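You operate a simulated robot arm through the tools that you are given. There is no shell and no other tool. Be economical: measure what you need, move in short steps, check, and stop when the job is done.

Carry out the task below with a simulated two-armed robot. There is one attempt and no reset: what you move stays moved.

## Task
Take the yellow spoon and leave it on the white plate on the dining table top. Then put the pepper mill in the green bowl. Then put one of the potato cakes from the baking tray on top of the orange. Then open the pan cupboard drawer, take the ladle from there and leave it on the dining table top, then shut the drawer. The order counts.

Only the result counts: the job must be done as asked and must still hold three seconds after the hand-in. Knocking over, shifting, dropping, spilling or breaking anything else fails it.

## Robot
Two 7-joint arms with three-finger grippers on one trunk, on a base that drives. Base frame: it is fixed to the floor where the robot stands at the start and does not move with it; the origin is under the middle of the robot, x ahead of it, y to its left, z up; the surface under the hand at the start is at about z = 91. Lengths are in cm, angles in rad, forces in N, time in s.
The left shoulder is at the start at [8.2, 12.6, 113.3], the right one opposite. With the tool pointing down near the work surface each hand reaches from about 36 to 86 cm from the robot's upright axis, wherever it stands, measured 20 degrees to its own side. Places, roughly: dining table top [-220, 0, 80]; green bowl (15x15x6 cm) [-220, -30, 80]; ladle (24x7x4 cm) [-30, 180, 80]; orange (8x8x7 cm) [-250, -60, 80]; pan cupboard drawer [-40, 190, 80]; pepper mill (6x6x17 cm) [-180, 0, 80]; potato cake (5x5x3 cm) [-130, 200, 90]; white plate (19x19x2 cm) [-240, 30, 80]; yellow spoon (19x4x2 cm) [50, 0, 100]. Payload 2.94 kg a hand.
Tool frame (each hand has its own): the origin (TCP) lies between the finger pads and is the grasp point; the fingertips stand 3 cm ahead of it; z points along the fingers, y is the line along which they close. Largest opening 12.8 cm; the body of the gripper starts 9.3 cm behind the TCP.
Orientation is that of the tool frame in the base frame, as [roll, pitch, yaw] about the fixed x, y, z axes, in that order (R = Rz(yaw) Ry(pitch) Rx(roll)). With the fingers straight down and closing along the base's y, the tool's x points along the base's -x, its y along +y and its z along -z.

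## Interface
- The arms move only by the tool apply_moves. It takes "left_increments", "right_increments" or both (then of equal length, played together; a hand with none holds still); each is one flat list of numbers, 7 for each row, row after row: the turn, a rotation vector about the tool's x, y, z in rad, then the shift along the tool's x, y, z in m, then the finger opening in m, from 0 to 0.128. In form: [wx, wy, wz, tx, ty, tz, hand, wx, wy, wz, tx, ty, tz, hand, ...]. A call has 1 to 20 rows; each row is the pose to reach, as a shift and turn from the pose commanded when the call began, along the tool's axes at that moment. Each row takes 0.2 s and may step no farther than 5 cm and 0.15 rad from the row before; otherwise, or with a gripper value out of range, the whole call is refused. Where a pose cannot be reached the arm comes as near as it can. A force on the tool above 40 N (or 10 N above the force at the start of the call, whichever is more), or a blocked arm, ends the call early, and 0.2 s more pass. Each finger halts on what it meets, pressing with about 43 N; the grip force reading is that of the motor and also rises with nothing between the fingers. The clock runs only during rows and for 0.2 s after the last one: add rows that repeat a pose to give the fingers time. It gives the time, the measured TCP pose, the force on the tool (base axes), the opening and the grip force at its end, in the units of the frame above (readings bear some noise), with the torque about the TCP (base axes, N m) and any sound that the robot's microphone picked up.
- Cameras (640 x 400 px; columns grow to the right, rows downward): "scene" is now at [21.4, -1.41, 131.02]; the picture's right is [-0.17, -0.99, 0.00], its down [-0.45, 0.07, -0.89] and it looks along [0.88, -0.15, -0.45] (base axes); focal length 215 px, centre (320, 200). "left" rides on the left gripper at [6.9, 1.5, -12] in its tool frame; the picture's right is [-0.21, 0.98, 0.00], its down [-0.82, -0.18, -0.54] and it looks along [-0.53, -0.12, 0.84] (tool axes); focal length 251 px, centre (320, 200). "right" rides on the right gripper at [6.9, -1.5, -12] in its tool frame; the picture's right is [0.21, 0.98, 0.00], its down [-0.82, 0.18, -0.54] and it looks along [-0.53, 0.12, 0.84] (tool axes); focal length 251 px, centre (320, 200). There is no depth. A picture from a camera that has moved, and an enlarged one, comes with that camera's place and axes in the base frame and with its lens.
- snapshot(camera): a new picture of that camera. It takes no simulated time.
- move_column(by): slides the trunk up (or, below 0, down) by that many cm; the arms and the scene camera ride with it, the base frame stays. It gives what a move gives, with no picture.
- drive_base(legs): drives the robot by 1 to 6 legs, each [ahead, left, turn to the left] in cm, cm and rad, along the robot's own axes; the way and the turn of a leg run together, so that a leg with both is an arc; at most 150 cm and 3.142 rad a leg. The arms and the cameras ride along, it lands a little off, and it stops where it bumps. It gives what a move gives.
- aim_head(pan, tilt): turns the head with the scene camera to pan (to the left, within 1.396 rad either way) and tilt (down, from -0.506 to 1.204), counted from straight ahead of the robot. It gives what a move gives.
- enlarge(camera, box): a new picture of the part [left, top, right, bottom] of that camera's present view, enlarged. It takes no simulated time.
- finish_job(): hands the job in; it is judged then, once.

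Go step by step. Nothing tells you exact positions but the pictures and the camera data: compare them with the known pose of the tool, close in by small moves and look again before you grip or let go. The budget is 165 turns and 118 pictures, counting those below and the enlarged ones. Unless the task says otherwise, let go and move clear before handing in, and close with one line.

The tools are called after ">>>" as a command line: name --argument value ..., lists and objects as JSON in quotes. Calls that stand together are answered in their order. apply_moves: Moves the arms, as the interface text tells. Its arguments: {"type":"object","properties":{"left_increments":{"type":"array","items":{"type":"number"}},"right_increments":{"type":"array","items":{"type":"number"}}},"required":[]} The other tools are called the same way: move_column (by) slides the trunk up or down; drive_base (legs) drives the base; aim_head (pan, tilt) turns the head that bears the scene camera; snapshot (camera) takes a picture; enlarge (camera, box) takes an enlarged picture of a part of a camera's view; finish_job () hands the job in.

At the start:

```text
clock: 0.0
left_position: [39.62, 11.85, 120.42]
left_ee_rot: [-3.14, 0.0, -3.139]
left_wrist_force: [0.0, 0.2, 0.2]
left_wrist_torque: [0.01, -0.02, 0.01]
left_grip_width: 12.8
left_gripper_force: 0.0
right_position: [43.22, -22.9, 121.45]
right_ee_rot: [-3.141, 0.0, -3.142]
right_wrist_force: [0.3, -0.5, -0.9]
right_wrist_torque: [0.01, 0.0, -0.02]
right_grip_width: 12.8
right_gripper_force: 0.1
trunk travel left (down, up): [-35.0, 19.7]
robot x, y, heading: [-0.12, 0.04, 0.002]
head pan, tilt: [-0.166, 0.468]
```

scene: 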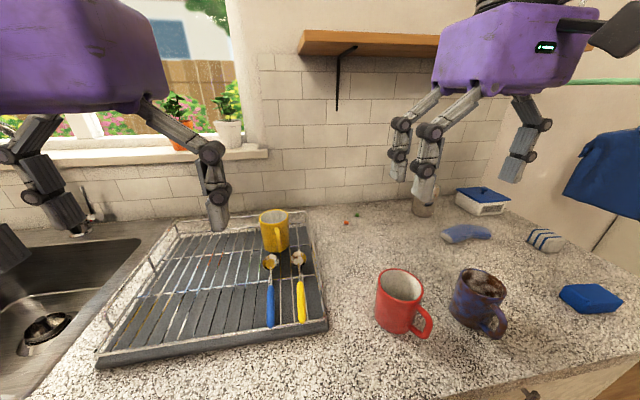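
right: 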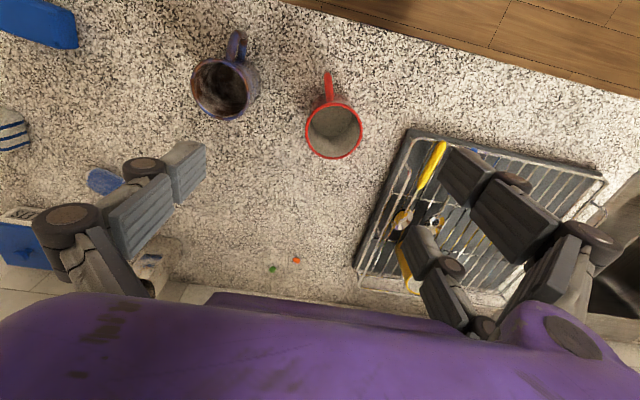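
left: 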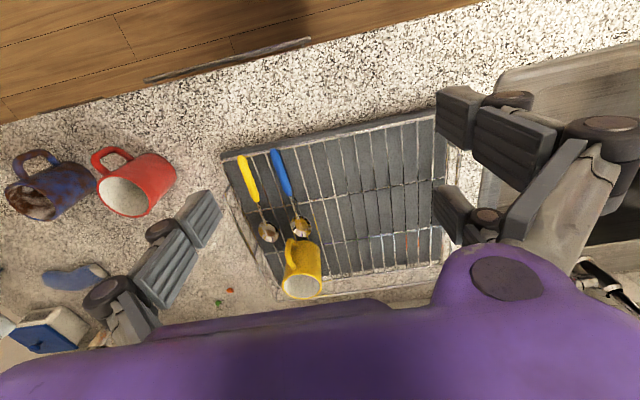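

The yellow spoon lies on the drying rack, its handle roughly at x 46–55, y −2.7, with the blue spoon about 6 cm to its left. I'll take a closer look before reaching with the right hand.

>>> enlarge --camera "scene" --box '[220, 200, 380, 350]'

>>> enlarge --camera "left" --box '[210, 120, 370, 270]'

```text
2.67 times, centred on (300, 275) of scene
camera zoom: at [21.4, -1.41, 131.02], right [-0.17, -0.99, 0.0], down [-0.45, 0.07, -0.89], along [0.88, -0.15, -0.45], focal length 574 px, centre (373, 0)
```

zoom: 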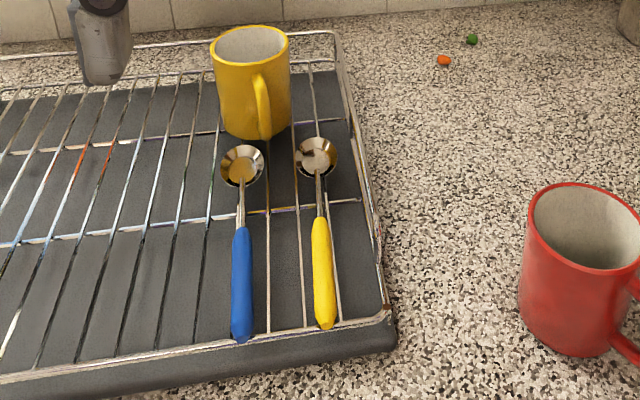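

```text
2.67 times, centred on (290, 195) of left
camera zoom: at [32.78, 13.38, 132.4], right [0.21, 0.98, 0.0], down [0.82, -0.18, 0.54], along [0.53, -0.12, -0.84], focal length 670 px, centre (400, 213)
```

zoom: 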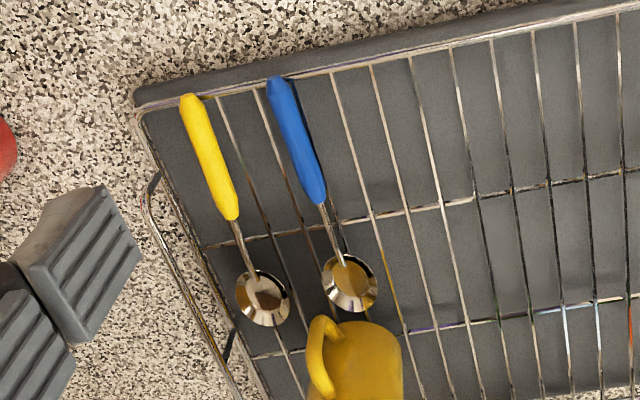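

The two views agree: the yellow handle runs from x 45.6 to 54.2 at y ≈ −2.65, z ≈ 95. I'll bring the left hand above it with a narrowed opening.

>>> apply_moves --left_increments '[0, 0, 0, -0.017, -0.024, 0.028, 0.1, 0, 0, 0, -0.035, -0.048, 0.056, 0.08, 0, 0, 0, -0.052, -0.072, 0.084, 0.06, 0, 0, 0, -0.069, -0.096, 0.112, 0.042, 0, 0, 0, -0.087, -0.121, 0.14, 0.042, 0, 0, 0, -0.104, -0.145, 0.17, 0.042, 0, 0, 0, -0.104, -0.145, 0.17, 0.042]'

>>> snapshot --camera "left"

>>> snapshot --camera "scene"

```text
clock: 1.6
left_position: [49.99, -2.72, 103.46]
left_ee_rot: [-3.138, 0.001, -3.14]
left_wrist_force: [-0.5, -0.6, 0.3]
left_wrist_torque: [-0.01, -0.02, 0.01]
left_grip_width: 4.18
left_gripper_force: 0.2
right_position: [43.12, -22.94, 121.38]
right_ee_rot: [3.141, 0.0, 3.141]
right_wrist_force: [-1.1, -0.4, -0.6]
right_wrist_torque: [0.05, -0.01, 0.01]
right_grip_width: 12.79
right_gripper_force: 0.0
trunk travel left (down, up): [-35.0, 19.7]
robot x, y, heading: [0.09, 0.29, -0.002]
head pan, tilt: [-0.166, 0.468]
```

```text
112 pictures are left
camera left: at [43.2, -1.11, 115.43], right [0.21, 0.98, 0.0], down [0.82, -0.18, 0.54], along [0.53, -0.12, -0.84], focal length 251 px, centre (320, 200)
```

left: 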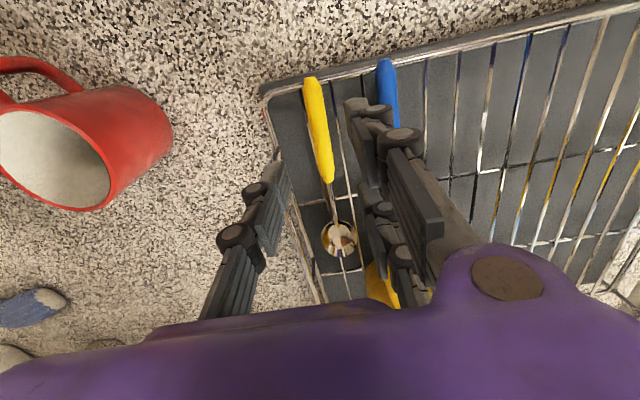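

```text
111 pictures are left
camera scene: at [21.33, -1.34, 131.04], right [-0.17, -0.99, 0.0], down [-0.45, 0.07, -0.89], along [0.88, -0.15, -0.45], focal length 215 px, centre (320, 200)
```

scene: 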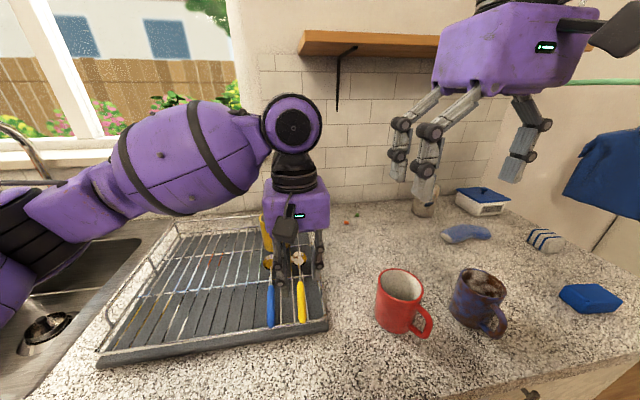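

The fingers straddle the handle well (handle measured at y ≈ −2.55). I'll descend so the tips sit just above the rack wires, then close.

>>> apply_moves --left_increments '[0, 0, 0, 0, 0.0015, 0.03, 0.036, 0, 0, 0, 0, 0.0015, 0.05, 0.036, 0, 0, 0, 0, 0.0015, 0.06, 0.036, 0, 0, 0, 0, 0.0015, 0.06, 0.036]'

>>> snapshot --camera "left"

>>> enlarge --camera "scene" --box '[220, 200, 380, 350]'

```text
clock: 2.6
left_position: [50.1, -2.46, 97.42]
left_ee_rot: [-3.139, 0.001, -3.14]
left_wrist_force: [-0.4, -0.2, -0.5]
left_wrist_torque: [0.0, 0.0, 0.0]
left_grip_width: 3.6
left_gripper_force: 0.0
right_position: [43.03, -22.8, 121.33]
right_ee_rot: [-3.141, 0.0, 3.14]
right_wrist_force: [-0.4, 0.2, -0.8]
right_wrist_torque: [0.02, 0.02, 0.0]
right_grip_width: 12.79
right_gripper_force: 0.0
trunk travel left (down, up): [-35.0, 19.7]
robot x, y, heading: [-0.15, -0.07, -0.003]
head pan, tilt: [-0.166, 0.468]
```

```text
110 pictures are left
camera left: at [43.21, -0.94, 109.41], right [0.21, 0.98, 0.0], down [0.82, -0.18, 0.54], along [0.53, -0.12, -0.84], focal length 251 px, centre (320, 200)
```

left: 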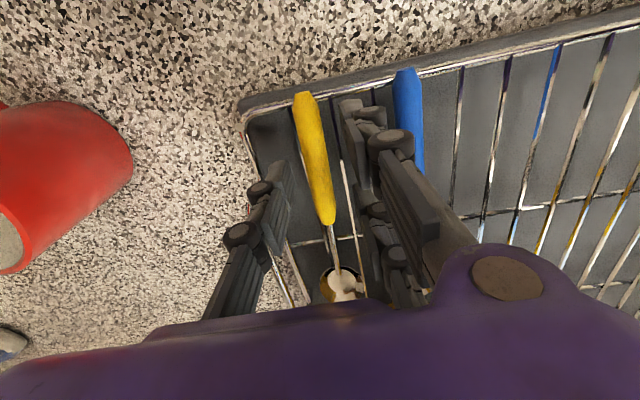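

```text
2.67 times, centred on (300, 275) of scene
camera zoom: at [21.39, -1.4, 131.03], right [-0.17, -0.99, 0.0], down [-0.45, 0.07, -0.89], along [0.88, -0.15, -0.45], focal length 574 px, centre (373, 0)
```

zoom: 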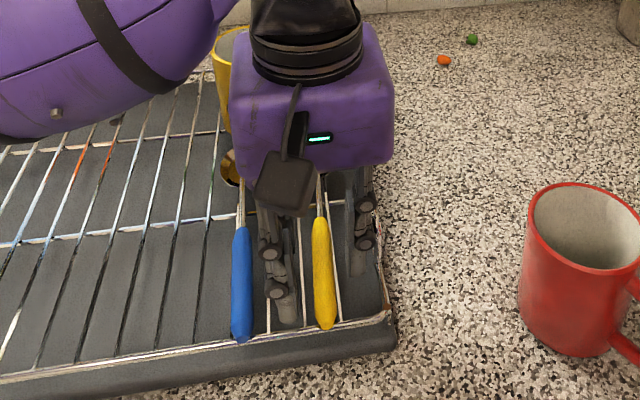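

Both fingers flank the yellow handle. I'll lower 3 mm and close.

>>> apply_moves --left_increments '[0, 0, 0, 0, 0, 0.003, 0.036, 0, 0, 0, 0, 0, 0.003, 0.02, 0, 0, 0, 0, 0, 0.003, 0.005, 0, 0, 0, 0, 0, 0.003, 0.005, 0, 0, 0, 0, 0, 0.003, 0.005]'

>>> snapshot --camera "left"

```text
clock: 3.8
left_position: [50.02, -2.39, 97.26]
left_ee_rot: [-3.138, 0.001, -3.139]
left_wrist_force: [0.9, 6.3, 13.0]
left_wrist_torque: [0.31, 0.01, -0.02]
left_grip_width: 1.45
left_gripper_force: 40.8
right_position: [43.14, -22.87, 121.52]
right_ee_rot: [-3.141, 0.002, -3.14]
right_wrist_force: [0.0, 0.0, -0.6]
right_wrist_torque: [0.0, 0.04, 0.0]
right_grip_width: 12.8
right_gripper_force: 0.0
trunk travel left (down, up): [-35.0, 19.7]
robot x, y, heading: [0.0, 0.21, -0.001]
head pan, tilt: [-0.166, 0.468]
```

```text
108 pictures are left
camera left: at [43.18, -0.91, 109.21], right [0.21, 0.98, 0.0], down [0.82, -0.18, 0.54], along [0.53, -0.12, -0.84], focal length 251 px, centre (320, 200)
```

left: 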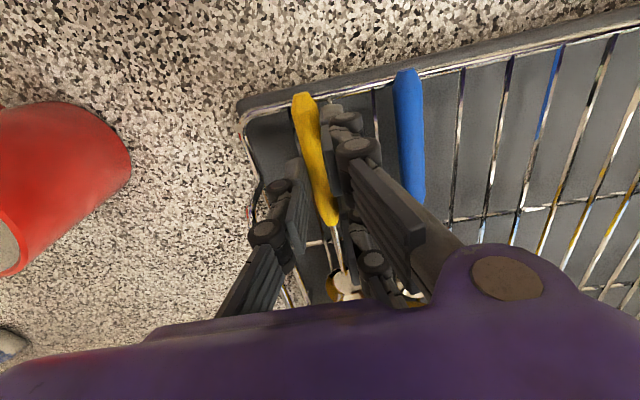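

The grip holds at 1.45 cm with 41 N. I'll lift straight up and check.

>>> apply_moves --left_increments '[0, 0, 0, 0, 0, -0.02, 0.005, 0, 0, 0, 0, 0, -0.05, 0.005, 0, 0, 0, 0, 0, -0.09, 0.005, 0, 0, 0, 0, 0, -0.13, 0.005, 0, 0, 0, 0, 0, -0.17, 0.005, 0, 0, 0, 0.05, 0.03, -0.17, 0.005, 0, 0, 0, 0.09, 0.06, -0.17, 0.005]'

>>> snapshot --camera "left"

>>> snapshot --camera "scene"

```text
refused: row 6 steps farther than a row can; nothing moved
```

```text
107 pictures are left
camera left: at [43.18, -0.91, 109.21], right [0.21, 0.98, 0.0], down [0.82, -0.18, 0.54], along [0.53, -0.12, -0.84], focal length 251 px, centre (320, 200)
```

left: 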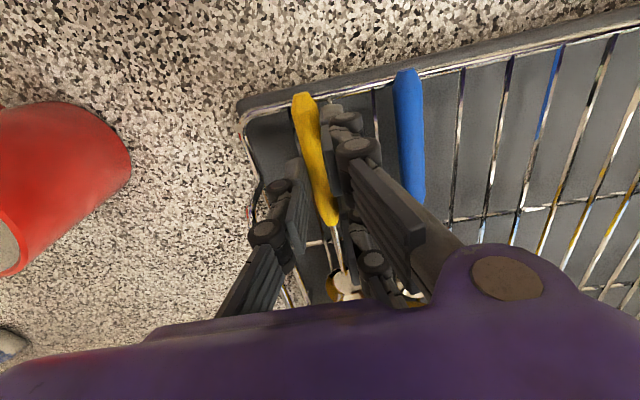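

```text
106 pictures are left
camera scene: at [21.31, -1.32, 131.04], right [-0.17, -0.99, 0.0], down [-0.44, 0.07, -0.89], along [0.88, -0.15, -0.45], focal length 215 px, centre (320, 200)
```

scene: 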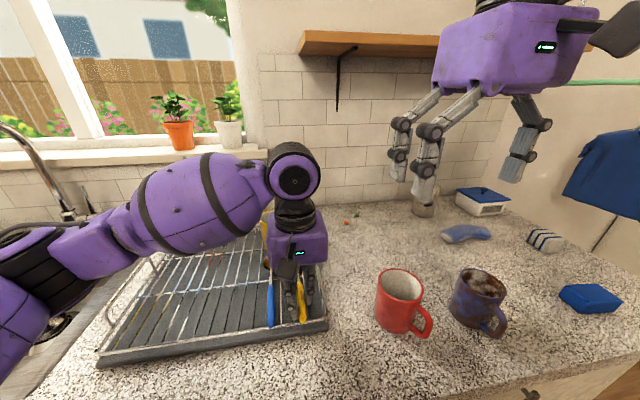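

That row stepped too far; I'll send the lift again with shorter steps and retract toward the robot.

>>> apply_moves --left_increments '[0, 0, 0, 0, 0, -0.02, 0.005, 0, 0, 0, 0, 0, -0.05, 0.005, 0, 0, 0, 0, 0, -0.09, 0.005, 0, 0, 0, 0, 0, -0.13, 0.005, 0, 0, 0, 0, 0, -0.17, 0.005, 0, 0, 0, 0.03, 0.03, -0.18, 0.005, 0, 0, 0, 0.06, 0.06, -0.19, 0.005, 0, 0, 0, 0.09, 0.09, -0.2, 0.005, 0, 0, 0, 0.1, 0.12, -0.21, 0.005]'

>>> snapshot --camera "left"

```text
clock: 5.8
left_position: [39.82, 9.71, 118.02]
left_ee_rot: [-3.14, 0.0, -3.139]
left_wrist_force: [-0.1, 0.4, 0.1]
left_wrist_torque: [-0.04, -0.03, 0.02]
left_grip_width: 0.5
left_gripper_force: 0.0
right_position: [43.08, -22.85, 121.34]
right_ee_rot: [-3.139, 0.001, 3.14]
right_wrist_force: [0.0, -0.2, 1.2]
right_wrist_torque: [-0.02, -0.01, -0.01]
right_grip_width: 12.83
right_gripper_force: 0.0
trunk travel left (down, up): [-35.0, 19.7]
robot x, y, heading: [0.04, -0.13, -0.0]
head pan, tilt: [-0.166, 0.468]
```

```text
105 pictures are left
camera left: at [33.03, 11.17, 130.08], right [0.21, 0.98, 0.0], down [0.82, -0.18, 0.54], along [0.53, -0.12, -0.84], focal length 251 px, centre (320, 200)
```

left: 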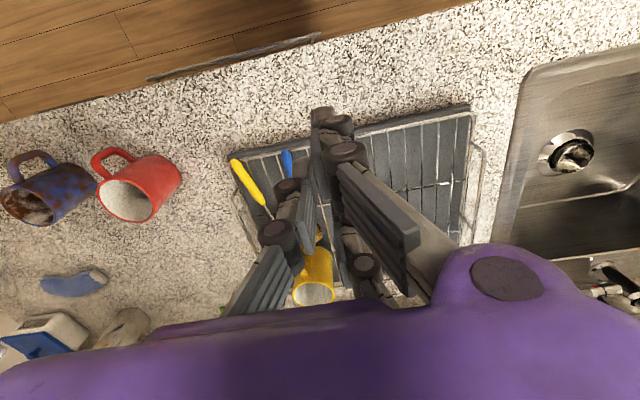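

The spoon slipped out: the tips were above its middle, and it seems to have shifted a bit. I'll open the fingers and look again.

>>> apply_moves --left_increments '[0, 0, 0, 0, 0.03, 0, 0.03, 0, 0, 0, 0, 0.06, 0, 0.05]'

>>> enlarge --camera "scene" --box '[220, 200, 380, 350]'

>>> enlarge --camera "left" --box '[180, 120, 340, 270]'

```text
clock: 6.4
left_position: [39.87, 15.67, 118.1]
left_ee_rot: [-3.139, 0.001, -3.139]
left_wrist_force: [-0.8, -0.1, -0.7]
left_wrist_torque: [0.0, 0.0, 0.06]
left_grip_width: 4.99
left_gripper_force: 0.0
right_position: [43.04, -22.78, 121.32]
right_ee_rot: [-3.141, -0.001, 3.142]
right_wrist_force: [0.4, 0.5, 0.5]
right_wrist_torque: [-0.03, 0.02, -0.04]
right_grip_width: 12.82
right_gripper_force: 0.1
trunk travel left (down, up): [-35.0, 19.7]
robot x, y, heading: [-0.42, -0.34, -0.0]
head pan, tilt: [-0.166, 0.468]
```

```text
2.67 times, centred on (300, 275) of scene
camera zoom: at [21.35, -1.31, 131.03], right [-0.17, -0.99, 0.0], down [-0.45, 0.07, -0.89], along [0.88, -0.15, -0.45], focal length 574 px, centre (373, 0)
```

zoom: 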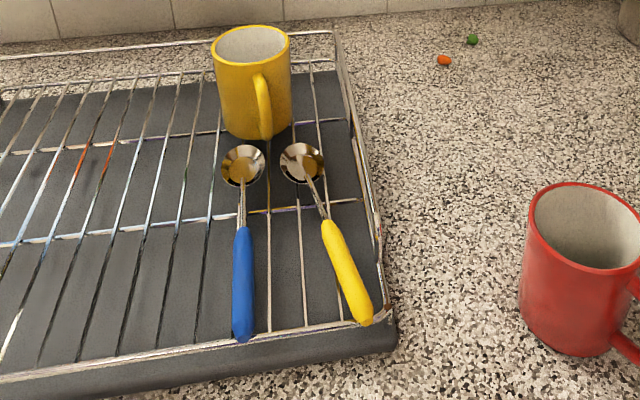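

```text
2.67 times, centred on (260, 195) of left
camera zoom: at [33.1, 17.2, 130.07], right [0.21, 0.98, 0.0], down [0.82, -0.18, 0.54], along [0.53, -0.12, -0.84], focal length 670 px, centre (480, 213)
```

zoom: 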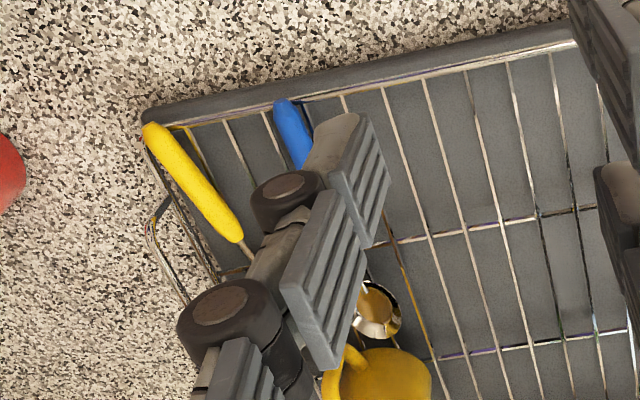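

The spoon pivoted: the handle now runs from (45.6, −5.05) to (53.75, −3.4), about 0.2 rad off x, and the rack wires are at y ≈ −1.1 and −3.6. Both fingers can now go down between wires, so I'll approach with yaw 0.2 and a narrow opening.

>>> apply_moves --left_increments '[0, 0, -0.05, -0.016, -0.028, 0.026, 0.028, 0, 0, -0.1, -0.032, -0.056, 0.052, 0.028, 0, 0, -0.15, -0.048, -0.084, 0.078, 0.028, 0, 0, -0.2, -0.064, -0.112, 0.104, 0.028, 0, 0, -0.2, -0.08, -0.14, 0.13, 0.028, 0, 0, -0.2, -0.096, -0.168, 0.156, 0.028, 0, 0, -0.2, -0.111, -0.196, 0.18, 0.028, 0, 0, -0.2, -0.111, -0.196, 0.18, 0.028]'

>>> snapshot --camera "left"

```text
clock: 8.2
left_position: [51.17, -4.19, 100.17]
left_ee_rot: [-3.139, 0.0, -2.938]
left_wrist_force: [0.2, 1.6, -0.4]
left_wrist_torque: [0.02, -0.04, 0.0]
left_grip_width: 2.84
left_gripper_force: 0.1
right_position: [43.05, -22.82, 121.35]
right_ee_rot: [-3.141, 0.0, 3.141]
right_wrist_force: [0.6, 0.1, 1.2]
right_wrist_torque: [0.02, 0.01, 0.0]
right_grip_width: 12.79
right_gripper_force: 0.0
trunk travel left (down, up): [-35.0, 19.7]
robot x, y, heading: [-0.13, -0.36, -0.005]
head pan, tilt: [-0.166, 0.468]
```

```text
102 pictures are left
camera left: at [44.14, -4.0, 112.07], right [0.01, 1.0, 0.0], down [0.84, -0.01, 0.54], along [0.54, -0.01, -0.84], focal length 251 px, centre (320, 200)
```

left: 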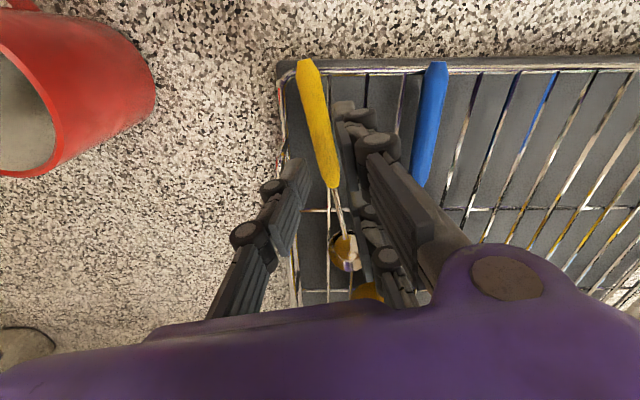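

The handle at x = 51 measures y ≈ −3.8, so I'll shift 3 mm left and go down to TCP z ≈ 96.1, then close.

>>> apply_moves --left_increments '[0, 0, 0, 0, 0.003, 0.015, 0.028, 0, 0, 0, 0, 0.003, 0.03, 0.028, 0, 0, 0, 0, 0.003, 0.041, 0.028, 0, 0, 0, 0, 0.003, 0.041, 0.028]'

>>> snapshot --camera "left"

```text
clock: 8.9
left_position: [51.08, -3.8, 97.46]
left_ee_rot: [-3.136, 0.005, -2.941]
left_wrist_force: [-8.0, 1.2, 16.7]
left_wrist_torque: [0.24, 0.62, 0.17]
left_grip_width: 3.56
left_gripper_force: 0.0
right_position: [42.9, -22.93, 121.37]
right_ee_rot: [-3.14, 0.003, -3.141]
right_wrist_force: [0.5, 0.1, -1.0]
right_wrist_torque: [-0.01, 0.03, 0.01]
right_grip_width: 12.82
right_gripper_force: 0.0
trunk travel left (down, up): [-35.0, 19.7]
robot x, y, heading: [0.11, 0.29, -0.0]
head pan, tilt: [-0.166, 0.468]
stopped in row 3 (left hand): the force on the tool passed its limit at 97 N (the readings are from after the stop); the commanded pose is now the measured one
```

```text
101 pictures are left
camera left: at [43.94, -3.58, 109.3], right [0.02, 1.0, 0.0], down [0.84, -0.01, 0.55], along [0.54, -0.01, -0.84], focal length 251 px, centre (320, 200)
```

left: 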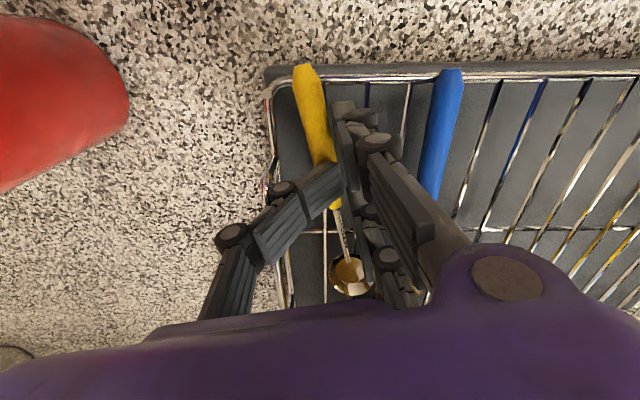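

Something blocked the near finger: it bent over the handle. I'll raise and look closely.

>>> apply_moves --left_increments '[0, 0, 0, 0, 0, -0.02, 0.036, 0, 0, 0, 0, 0, -0.06, 0.036, 0, 0, 0, 0, 0.05, -0.06, 0.036, 0, 0, 0, 0, 0.1, -0.06, 0.036]'

>>> enlarge --camera "left" --box '[200, 40, 360, 190]'

>>> enlarge --camera "scene" --box '[260, 230, 340, 330]'

```text
clock: 9.9
left_position: [48.92, 6.13, 103.15]
left_ee_rot: [-3.137, 0.004, -2.942]
left_wrist_force: [-1.8, 1.0, 0.7]
left_wrist_torque: [-0.02, 0.01, 0.01]
left_grip_width: 3.59
left_gripper_force: 0.2
right_position: [42.98, -22.73, 121.32]
right_ee_rot: [3.141, -0.001, 3.142]
right_wrist_force: [-0.3, 0.7, 0.2]
right_wrist_torque: [-0.03, -0.06, -0.03]
right_grip_width: 12.8
right_gripper_force: 0.0
trunk travel left (down, up): [-35.0, 19.7]
robot x, y, heading: [0.13, -0.37, -0.003]
head pan, tilt: [-0.166, 0.468]
```

```text
2.67 times, centred on (280, 115) of left
camera zoom: at [41.84, 6.28, 115.08], right [0.01, 1.0, 0.0], down [0.84, -0.01, 0.54], along [0.54, -0.01, -0.84], focal length 670 px, centre (427, 427)
```

zoom: 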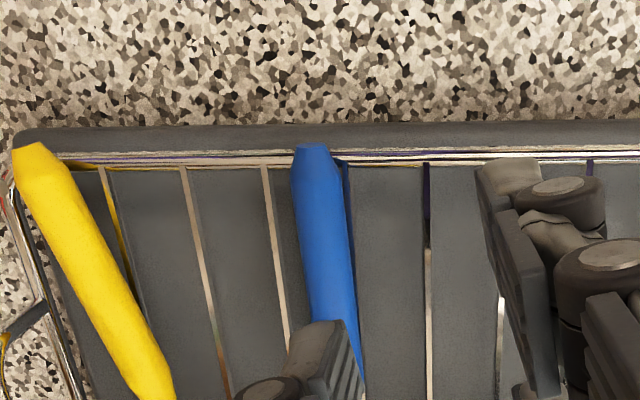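

```text
4.00 times, centred on (300, 280) of scene
camera zoom: at [21.32, -1.28, 131.04], right [-0.17, -0.99, 0.0], down [-0.44, 0.07, -0.89], along [0.88, -0.15, -0.45], focal length 862 px, centre (400, -120)
```

zoom: 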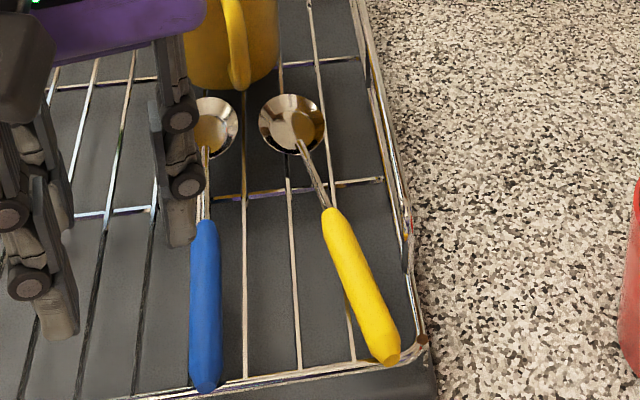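

The raised rail along the rack's right side (y ≈ −6.6) caught the finger's knuckle. I'll instead grip closer to the neck at x ≈ 53, y ≈ −3.35, farther from the rail.

>>> apply_moves --left_increments '[0, 0, 0, -0.007, -0.034, 0.01, 0.026, 0, 0, 0, -0.014, -0.068, 0.02, 0.024, 0, 0, 0, -0.021, -0.101, 0.0315, 0.024, 0, 0, 0, -0.021, -0.101, 0.0315, 0.024]'

>>> enlarge --camera "left" --box '[240, 40, 440, 240]'

>>> enlarge --camera "scene" --box '[260, 230, 340, 330]'

```text
clock: 10.9
left_position: [53.09, -3.45, 100.01]
left_ee_rot: [-3.137, 0.006, -2.939]
left_wrist_force: [0.6, 0.0, 1.4]
left_wrist_torque: [-0.08, 0.0, -0.01]
left_grip_width: 2.43
left_gripper_force: 0.0
right_position: [43.02, -22.79, 121.33]
right_ee_rot: [-3.141, 0.001, -3.141]
right_wrist_force: [-0.4, 1.0, 0.3]
right_wrist_torque: [-0.02, -0.03, -0.03]
right_grip_width: 12.77
right_gripper_force: 0.0
trunk travel left (down, up): [-35.0, 19.7]
robot x, y, heading: [0.0, -0.03, 0.002]
head pan, tilt: [-0.166, 0.468]
```

```text
2.00 times, centred on (340, 140) of left
camera zoom: at [46.09, -3.25, 111.98], right [0.01, 1.0, 0.0], down [0.84, -0.01, 0.55], along [0.55, -0.01, -0.84], focal length 503 px, centre (280, 320)
```

zoom: 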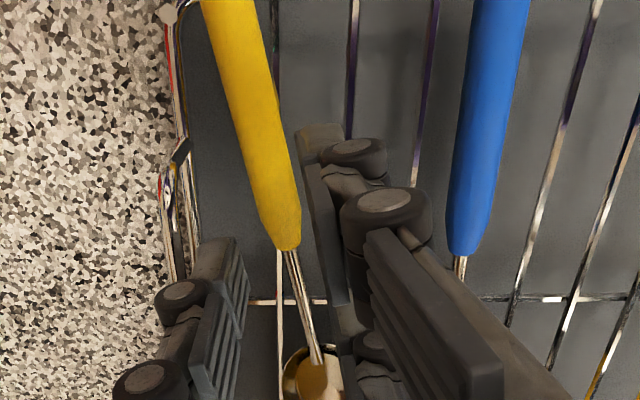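

```text
4.00 times, centred on (300, 280) of scene
camera zoom: at [21.36, -1.31, 131.03], right [-0.16, -0.99, 0.0], down [-0.45, 0.07, -0.89], along [0.88, -0.15, -0.45], focal length 862 px, centre (400, -120)
```

zoom: 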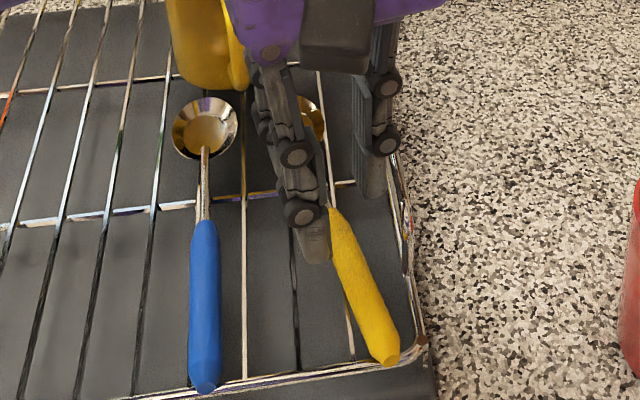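

The gap is aligned over the handle near its neck. I'll descend slowly in small steps to z ≈ 96.7.

>>> apply_moves --left_increments '[0, 0, 0, 0, 0.001, 0.01, 0.024, 0, 0, 0, 0, 0.001, 0.018, 0.024, 0, 0, 0, 0, 0.001, 0.025, 0.024, 0, 0, 0, 0, 0.001, 0.03, 0.024, 0, 0, 0, 0, 0.001, 0.033, 0.024]'

>>> enlarge --camera "left" --box '[240, 40, 440, 240]'

```text
clock: 12.2
left_position: [53.19, -3.27, 97.41]
left_ee_rot: [-3.132, 0.009, -2.94]
left_wrist_force: [-7.4, 3.1, 15.3]
left_wrist_torque: [0.2, 0.89, -0.04]
left_grip_width: 2.44
left_gripper_force: 0.5
right_position: [43.05, -22.84, 121.39]
right_ee_rot: [-3.141, 0.001, -3.141]
right_wrist_force: [0.0, -0.5, -0.6]
right_wrist_torque: [0.01, 0.04, -0.01]
right_grip_width: 12.79
right_gripper_force: 0.0
trunk travel left (down, up): [-35.0, 19.7]
robot x, y, heading: [0.07, 0.04, -0.0]
head pan, tilt: [-0.166, 0.468]
stopped in row 5 (left hand): the force on the tool passed its limit at 43 N (the readings are from after the stop); the commanded pose is now the measured one
```

```text
2.00 times, centred on (340, 140) of left
camera zoom: at [46.03, -3.12, 109.26], right [0.02, 1.0, -0.01], down [0.83, -0.01, 0.55], along [0.55, -0.01, -0.83], focal length 503 px, centre (280, 320)
```

zoom: 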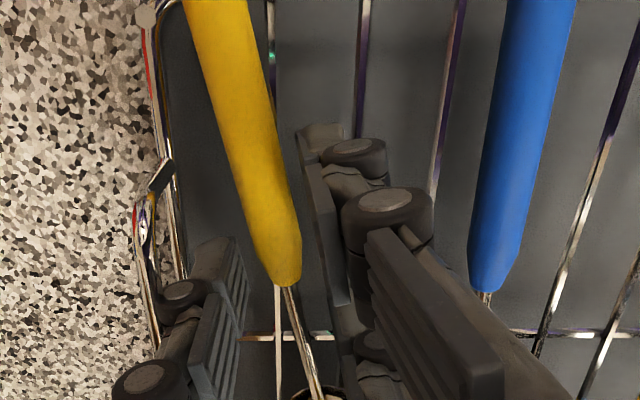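

The tips touch the wires at TCP z ≈ 97.4, now with the handle lying on top of a wire. I'll ease up 1 mm, close fully and lift slowly.

>>> apply_moves --left_increments '[0, 0, 0, 0, 0, -0.001, 0.024, 0, 0, 0, 0, 0, -0.001, 0.012, 0, 0, 0, 0, 0, -0.001, 0, 0, 0, 0, 0, 0, -0.001, 0, 0, 0, 0, 0, 0, -0.001, 0]'

>>> enlarge --camera "left" --box '[240, 40, 440, 240]'

```text
clock: 13.4
left_position: [53.25, -3.31, 97.28]
left_ee_rot: [-3.133, 0.009, -2.939]
left_wrist_force: [-0.2, 5.2, 11.5]
left_wrist_torque: [0.17, 0.29, -0.13]
left_grip_width: 1.55
left_gripper_force: 41.9
right_position: [43.0, -22.8, 121.47]
right_ee_rot: [-3.141, 0.001, 3.142]
right_wrist_force: [-0.2, -0.2, -0.2]
right_wrist_torque: [0.0, -0.01, -0.02]
right_grip_width: 12.78
right_gripper_force: 0.0
trunk travel left (down, up): [-35.0, 19.7]
robot x, y, heading: [0.17, -0.26, -0.002]
head pan, tilt: [-0.166, 0.468]
```

```text
2.00 times, centred on (340, 140) of left
camera zoom: at [46.15, -3.05, 109.19], right [0.01, 1.0, -0.01], down [0.83, -0.01, 0.55], along [0.55, -0.01, -0.83], focal length 503 px, centre (280, 320)
```

zoom: 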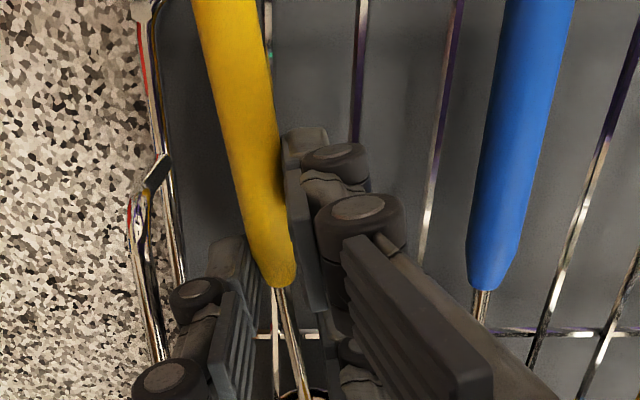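

The grip reads 1.55 cm at 42 N. I'll lift 4 cm slowly and check.

>>> apply_moves --left_increments '[0, 0, 0, 0, 0, -0.004, 0, 0, 0, 0, 0, 0, -0.008, 0, 0, 0, 0, 0, 0, -0.015, 0, 0, 0, 0, 0, 0, -0.025, 0, 0, 0, 0, 0, 0, -0.04, 0]'

>>> enlarge --camera "left" --box '[240, 40, 440, 240]'

```text
clock: 14.6
left_position: [53.37, -3.33, 101.25]
left_ee_rot: [-3.134, 0.009, -2.938]
left_wrist_force: [-0.5, 0.0, -0.2]
left_wrist_torque: [-0.03, 0.02, -0.01]
left_grip_width: 1.55
left_gripper_force: 41.5
right_position: [43.17, -22.83, 121.35]
right_ee_rot: [-3.14, 0.0, 3.14]
right_wrist_force: [0.2, 0.6, 0.0]
right_wrist_torque: [0.03, 0.01, -0.01]
right_grip_width: 12.81
right_gripper_force: 0.2
trunk travel left (down, up): [-35.0, 19.7]
robot x, y, heading: [0.05, 0.09, 0.003]
head pan, tilt: [-0.166, 0.468]
```

```text
2.00 times, centred on (340, 140) of left
camera zoom: at [46.24, -3.09, 113.11], right [0.01, 1.0, 0.0], down [0.84, -0.01, 0.55], along [0.55, -0.01, -0.84], focal length 503 px, centre (280, 320)
```

zoom: 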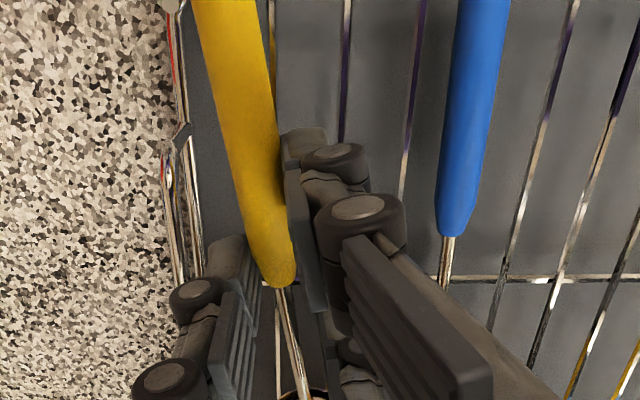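

The spoon comes along. I'll raise it well clear and bring it back toward the robot.

>>> apply_moves --left_increments '[0, 0, 0, 0, 0, -0.03, 0, 0, 0, 0, 0, 0, -0.06, 0, 0, 0, 0, 0, 0, -0.1, 0, 0, 0, 0, 0, 0, -0.14, 0, 0, 0, 0, 0, 0, -0.17, 0, 0, 0, 0.05, 0.02, 0.033, -0.175, 0, 0, 0, 0.1, 0.04, 0.065, -0.18, 0, 0, 0, 0.15, 0.06, 0.098, -0.185, 0, 0, 0, 0.2, 0.08, 0.13, -0.19, 0, 0, 0, 0.2, 0.099, 0.163, -0.19, 0]'

>>> snapshot --camera "left"

>>> snapshot --camera "scene"

```text
clock: 16.8
left_position: [39.98, 10.92, 119.98]
left_ee_rot: [-3.134, 0.011, -3.139]
left_wrist_force: [-0.2, 0.8, -0.4]
left_wrist_torque: [-0.03, 0.01, 0.03]
left_grip_width: 1.55
left_gripper_force: 41.7
right_position: [43.16, -22.65, 121.51]
right_ee_rot: [-3.138, 0.002, 3.141]
right_wrist_force: [0.5, -0.6, -0.1]
right_wrist_torque: [-0.07, -0.02, 0.02]
right_grip_width: 12.8
right_gripper_force: 0.2
trunk travel left (down, up): [-35.0, 19.7]
robot x, y, heading: [-0.02, -0.36, 0.003]
head pan, tilt: [-0.166, 0.468]
```

```text
93 pictures are left
camera left: at [33.04, 12.54, 131.85], right [0.21, 0.98, 0.0], down [0.82, -0.18, 0.55], along [0.54, -0.12, -0.83], focal length 251 px, centre (320, 200)
```

left: 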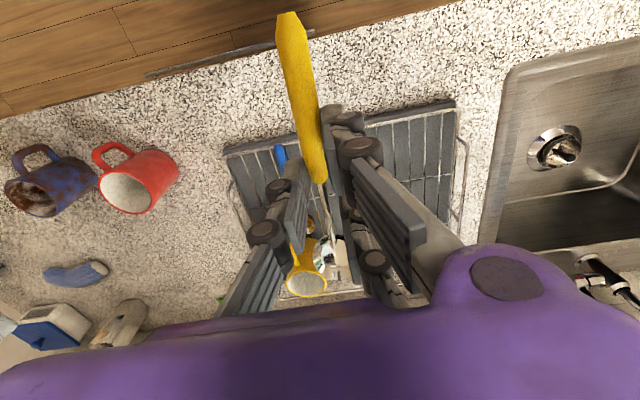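

```text
92 pictures are left
camera scene: at [21.31, -1.25, 131.04], right [-0.16, -0.99, 0.0], down [-0.44, 0.07, -0.89], along [0.88, -0.15, -0.45], focal length 215 px, centre (320, 200)
```

scene: 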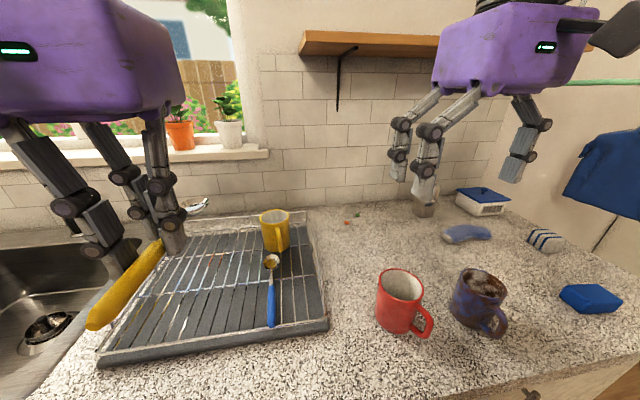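

The spoon is held firmly, handle pointing back at me. I'll look to both sides before driving.

>>> aim_head --pan 1.396 --tilt 0.35

>>> snapshot --camera "scene"

>>> aim_head --pan -1.396 --tilt 0.35

>>> snapshot --camera "scene"

```text
clock: 18.4
left_position: [40.16, 10.75, 119.97]
left_ee_rot: [-3.138, 0.008, -3.138]
left_wrist_force: [0.1, 0.1, 0.6]
left_wrist_torque: [0.0, -0.01, 0.01]
left_grip_width: 1.54
left_gripper_force: 41.8
right_position: [43.12, -22.94, 121.26]
right_ee_rot: [3.142, -0.001, 3.141]
right_wrist_force: [-0.4, 0.7, -0.8]
right_wrist_torque: [0.0, 0.02, 0.01]
right_grip_width: 12.79
right_gripper_force: 0.0
trunk travel left (down, up): [-35.0, 19.7]
robot x, y, heading: [0.19, -0.02, 0.002]
head pan, tilt: [1.396, 0.351]
```

```text
91 pictures are left
camera scene: at [13.99, 9.3, 132.11], right [0.98, -0.17, 0.0], down [-0.06, -0.34, -0.94], along [0.16, 0.92, -0.34], focal length 215 px, centre (320, 200)
```

scene: 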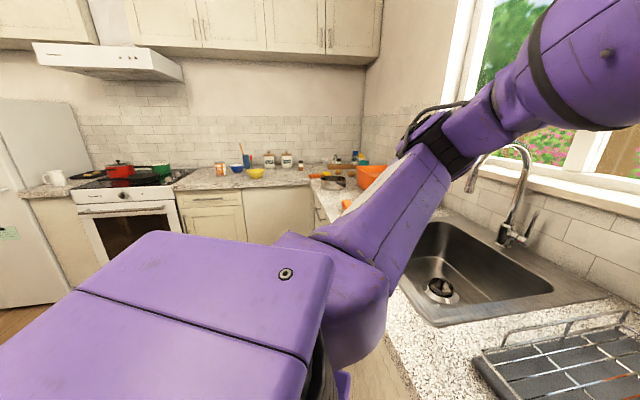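

```text
clock: 20.9
left_position: [40.09, 10.76, 119.84]
left_ee_rot: [-3.136, 0.009, -3.137]
left_wrist_force: [0.4, -0.3, 0.2]
left_wrist_torque: [0.02, -0.01, 0.01]
left_grip_width: 1.54
left_gripper_force: 41.1
right_position: [43.08, -22.96, 121.3]
right_ee_rot: [3.141, 0.002, 3.141]
right_wrist_force: [0.0, -0.7, 0.5]
right_wrist_torque: [-0.01, 0.0, -0.01]
right_grip_width: 12.8
right_gripper_force: 0.1
trunk travel left (down, up): [-35.0, 19.7]
robot x, y, heading: [0.05, -0.11, 0.001]
head pan, tilt: [-1.396, 0.351]
```

```text
90 pictures are left
camera scene: at [14.0, -9.03, 132.11], right [-0.98, -0.17, 0.0], down [-0.06, 0.34, -0.94], along [0.16, -0.92, -0.34], focal length 215 px, centre (320, 200)
```

scene: 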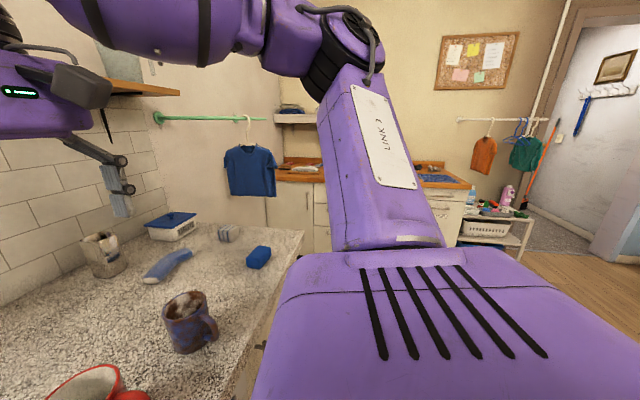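

Floor around looks open. I'll back up 45 cm, turn left 90° and look forward and left.

>>> drive_base --legs '[[-45, 0, 0], [0, 0, 1.571]]'

>>> aim_head --pan 1.2 --tilt 0.4

>>> snapshot --camera "scene"

>>> aim_head --pan 0 --tilt 0.45

>>> snapshot --camera "scene"

```text
clock: 27.4
left_position: [-55.85, 39.85, 119.99]
left_ee_rot: [-3.135, 0.012, -1.561]
left_wrist_force: [-0.5, -0.4, 0.3]
left_wrist_torque: [0.01, 0.01, -0.01]
left_grip_width: 1.51
left_gripper_force: 41.0
right_position: [-22.46, 43.16, 121.36]
right_ee_rot: [-3.139, -0.001, -1.563]
right_wrist_force: [-0.3, 0.0, -0.1]
right_wrist_torque: [0.0, -0.01, 0.0]
right_grip_width: 12.79
right_gripper_force: 0.1
trunk travel left (down, up): [-35.0, 19.7]
robot x, y, heading: [-45.18, -0.08, 1.575]
head pan, tilt: [-1.396, 0.351]
```

```text
clock: 29.8
left_position: [-55.93, 39.93, 120.09]
left_ee_rot: [-3.137, 0.01, -1.559]
left_wrist_force: [0.1, 0.6, 0.4]
left_wrist_torque: [-0.05, 0.0, -0.02]
left_grip_width: 1.56
left_gripper_force: 41.5
right_position: [-22.37, 43.16, 121.39]
right_ee_rot: [3.14, 0.0, -1.561]
right_wrist_force: [-0.4, -0.2, 0.2]
right_wrist_torque: [0.01, 0.01, 0.02]
right_grip_width: 12.8
right_gripper_force: 0.0
trunk travel left (down, up): [-35.0, 19.7]
robot x, y, heading: [-45.02, -0.44, 1.583]
head pan, tilt: [1.201, 0.4]
```

```text
89 pictures are left
camera scene: at [-53.66, 15.65, 131.66], right [0.35, 0.94, 0.0], down [0.36, -0.14, -0.92], along [-0.86, 0.33, -0.39], focal length 215 px, centre (320, 200)
```

scene: 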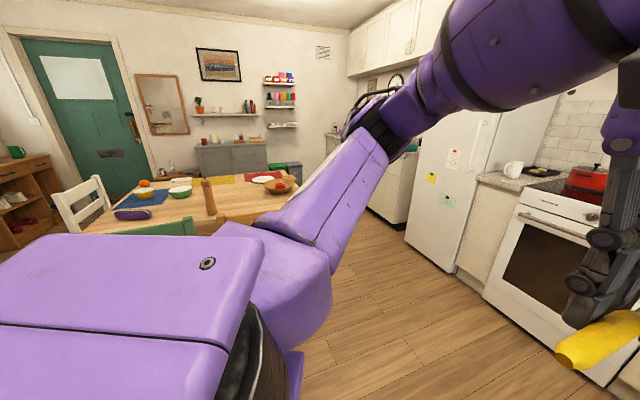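

```text
clock: 31.1
left_position: [-55.93, 39.74, 119.88]
left_ee_rot: [-3.136, 0.01, -1.56]
left_wrist_force: [0.2, 1.6, -1.2]
left_wrist_torque: [-0.04, -0.02, -0.01]
left_grip_width: 1.52
left_gripper_force: 40.9
right_position: [-22.38, 43.24, 121.35]
right_ee_rot: [3.141, 0.0, -1.563]
right_wrist_force: [0.1, 0.6, -0.6]
right_wrist_torque: [-0.01, 0.04, 0.02]
right_grip_width: 12.79
right_gripper_force: 0.2
trunk travel left (down, up): [-35.0, 19.7]
robot x, y, heading: [-44.68, -0.3, 1.579]
head pan, tilt: [0.0, 0.45]
```

```text
88 pictures are left
camera scene: at [-45.09, 21.56, 131.19], right [1.0, 0.01, 0.0], down [0.0, -0.44, -0.9], along [-0.01, 0.9, -0.44], focal length 215 px, centre (320, 200)
```

scene: 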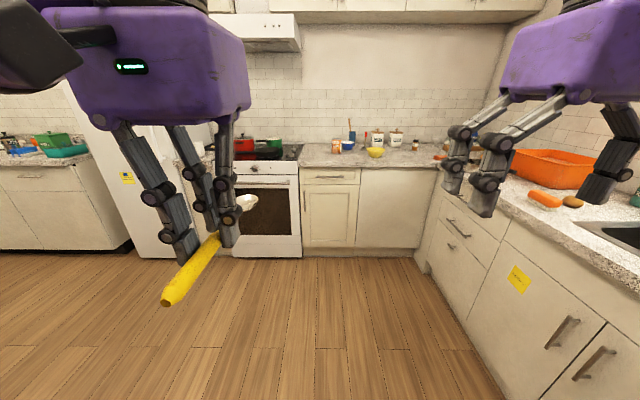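

The dining table stands to the west with a white chair and a green one. I'll turn to face it and look.

>>> drive_base --legs '[[0, 0, 1.571]]'

>>> snapshot --camera "scene"

```text
clock: 35.4
left_position: [-84.87, -11.59, 120.06]
left_ee_rot: [-3.136, 0.01, 0.02]
left_wrist_force: [0.1, 0.4, -1.1]
left_wrist_torque: [0.01, 0.0, 0.0]
left_grip_width: 1.55
left_gripper_force: 41.6
right_position: [-88.38, 21.82, 121.28]
right_ee_rot: [3.141, -0.002, 0.018]
right_wrist_force: [0.2, 0.2, 0.3]
right_wrist_torque: [-0.03, 0.01, 0.02]
right_grip_width: 12.78
right_gripper_force: 0.1
trunk travel left (down, up): [-35.0, 19.7]
robot x, y, heading: [-44.65, -0.5, -3.13]
head pan, tilt: [0.0, 0.45]
```

```text
87 pictures are left
camera scene: at [-66.49, -0.4, 131.19], right [-0.02, 1.0, 0.0], down [0.44, 0.01, -0.9], along [-0.9, -0.02, -0.44], focal length 215 px, centre (320, 200)
```

scene: 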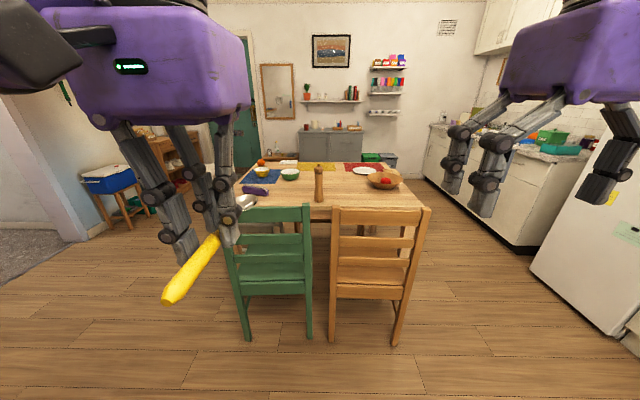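

Chairs block the near side of the table. The plate is at about (−228, 31), and there's open floor at the table's +y end, so I'll drive over there and look at the far and left sides.

>>> drive_base --legs '[[55, -105, 0]]'

>>> aim_head --pan 0.55 --tilt 0.4

>>> snapshot --camera "scene"

```text
clock: 45.0
left_position: [-141.64, 93.1, 120.02]
left_ee_rot: [-3.137, 0.011, 0.019]
left_wrist_force: [-0.1, -0.3, -0.1]
left_wrist_torque: [-0.01, -0.01, -0.05]
left_grip_width: 1.51
left_gripper_force: 40.9
right_position: [-145.19, 126.63, 121.29]
right_ee_rot: [3.14, 0.002, 0.016]
right_wrist_force: [0.9, -0.6, 0.1]
right_wrist_torque: [0.0, -0.01, 0.04]
right_grip_width: 12.79
right_gripper_force: 0.2
trunk travel left (down, up): [-35.0, 19.7]
robot x, y, heading: [-101.88, 104.52, -3.127]
head pan, tilt: [0.0, 0.45]
```

```text
clock: 45.9
left_position: [-141.58, 93.08, 119.96]
left_ee_rot: [-3.135, 0.01, 0.018]
left_wrist_force: [-0.4, -0.4, -0.5]
left_wrist_torque: [0.01, 0.0, 0.02]
left_grip_width: 1.52
left_gripper_force: 41.6
right_position: [-145.13, 126.67, 121.44]
right_ee_rot: [3.141, 0.0, 0.017]
right_wrist_force: [-0.6, -0.1, -0.2]
right_wrist_torque: [-0.01, 0.0, -0.01]
right_grip_width: 12.8
right_gripper_force: 0.0
trunk travel left (down, up): [-35.0, 19.7]
robot x, y, heading: [-101.67, 104.44, -3.125]
head pan, tilt: [0.55, 0.4]
```

```text
86 pictures are left
camera scene: at [-121.92, 99.42, 131.66], right [-0.54, 0.84, 0.0], down [0.33, 0.21, -0.92], along [-0.78, -0.49, -0.39], focal length 215 px, centre (320, 200)
```

scene: 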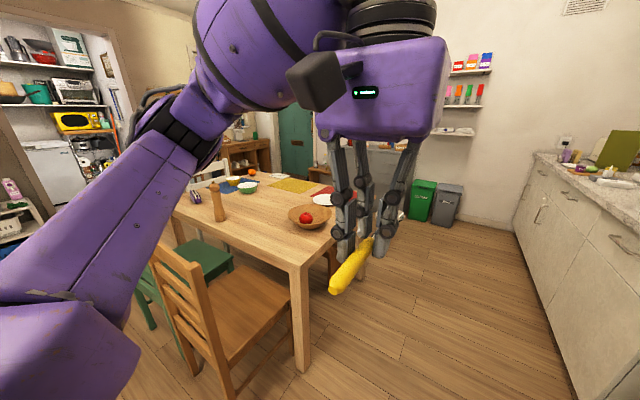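

The +y end of the table is free (corner ≈ (−174, 57)). I'll drive to about (−243, 102) and turn to face −y.

>>> drive_base --legs '[[141, 0, 0], [0, 0, 1.571]]'

>>> aim_head --pan 0 --tilt 0.55

>>> snapshot --camera "scene"

```text
clock: 56.7
left_position: [-229.58, 62.44, 119.82]
left_ee_rot: [-3.135, 0.01, 1.598]
left_wrist_force: [-0.1, 0.0, 0.2]
left_wrist_torque: [-0.03, -0.02, 0.01]
left_grip_width: 1.53
left_gripper_force: 40.7
right_position: [-263.03, 58.48, 121.38]
right_ee_rot: [-3.141, -0.001, 1.598]
right_wrist_force: [-0.1, -0.7, -0.1]
right_wrist_torque: [0.03, 0.0, 0.0]
right_grip_width: 12.81
right_gripper_force: 0.2
trunk travel left (down, up): [-35.0, 19.7]
robot x, y, heading: [-241.04, 102.12, -1.543]
head pan, tilt: [0.55, 0.4]
```

```text
clock: 57.7
left_position: [-229.52, 62.32, 119.87]
left_ee_rot: [-3.136, 0.01, 1.598]
left_wrist_force: [0.1, 0.3, -0.9]
left_wrist_torque: [-0.01, 0.01, -0.01]
left_grip_width: 1.48
left_gripper_force: 40.9
right_position: [-262.97, 58.44, 121.35]
right_ee_rot: [-3.141, 0.001, 1.597]
right_wrist_force: [0.5, 0.3, -0.4]
right_wrist_torque: [0.02, 0.0, -0.01]
right_grip_width: 12.82
right_gripper_force: 0.0
trunk travel left (down, up): [-35.0, 19.7]
robot x, y, heading: [-241.04, 101.94, -1.542]
head pan, tilt: [0.0, 0.55]
```

```text
85 pictures are left
camera scene: at [-240.81, 80.97, 130.29], right [-1.0, -0.03, 0.0], down [-0.01, 0.52, -0.85], along [0.02, -0.85, -0.52], focal length 215 px, centre (320, 200)
```

scene: 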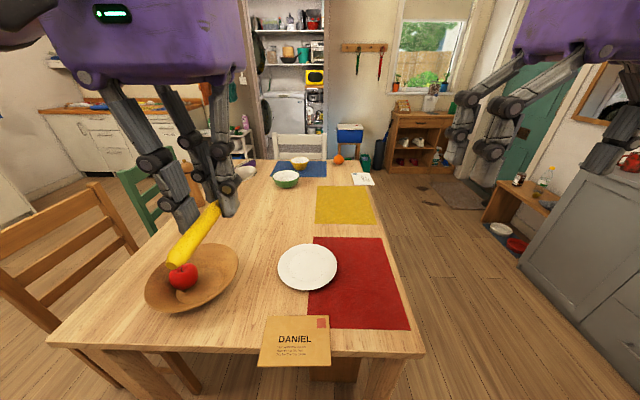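

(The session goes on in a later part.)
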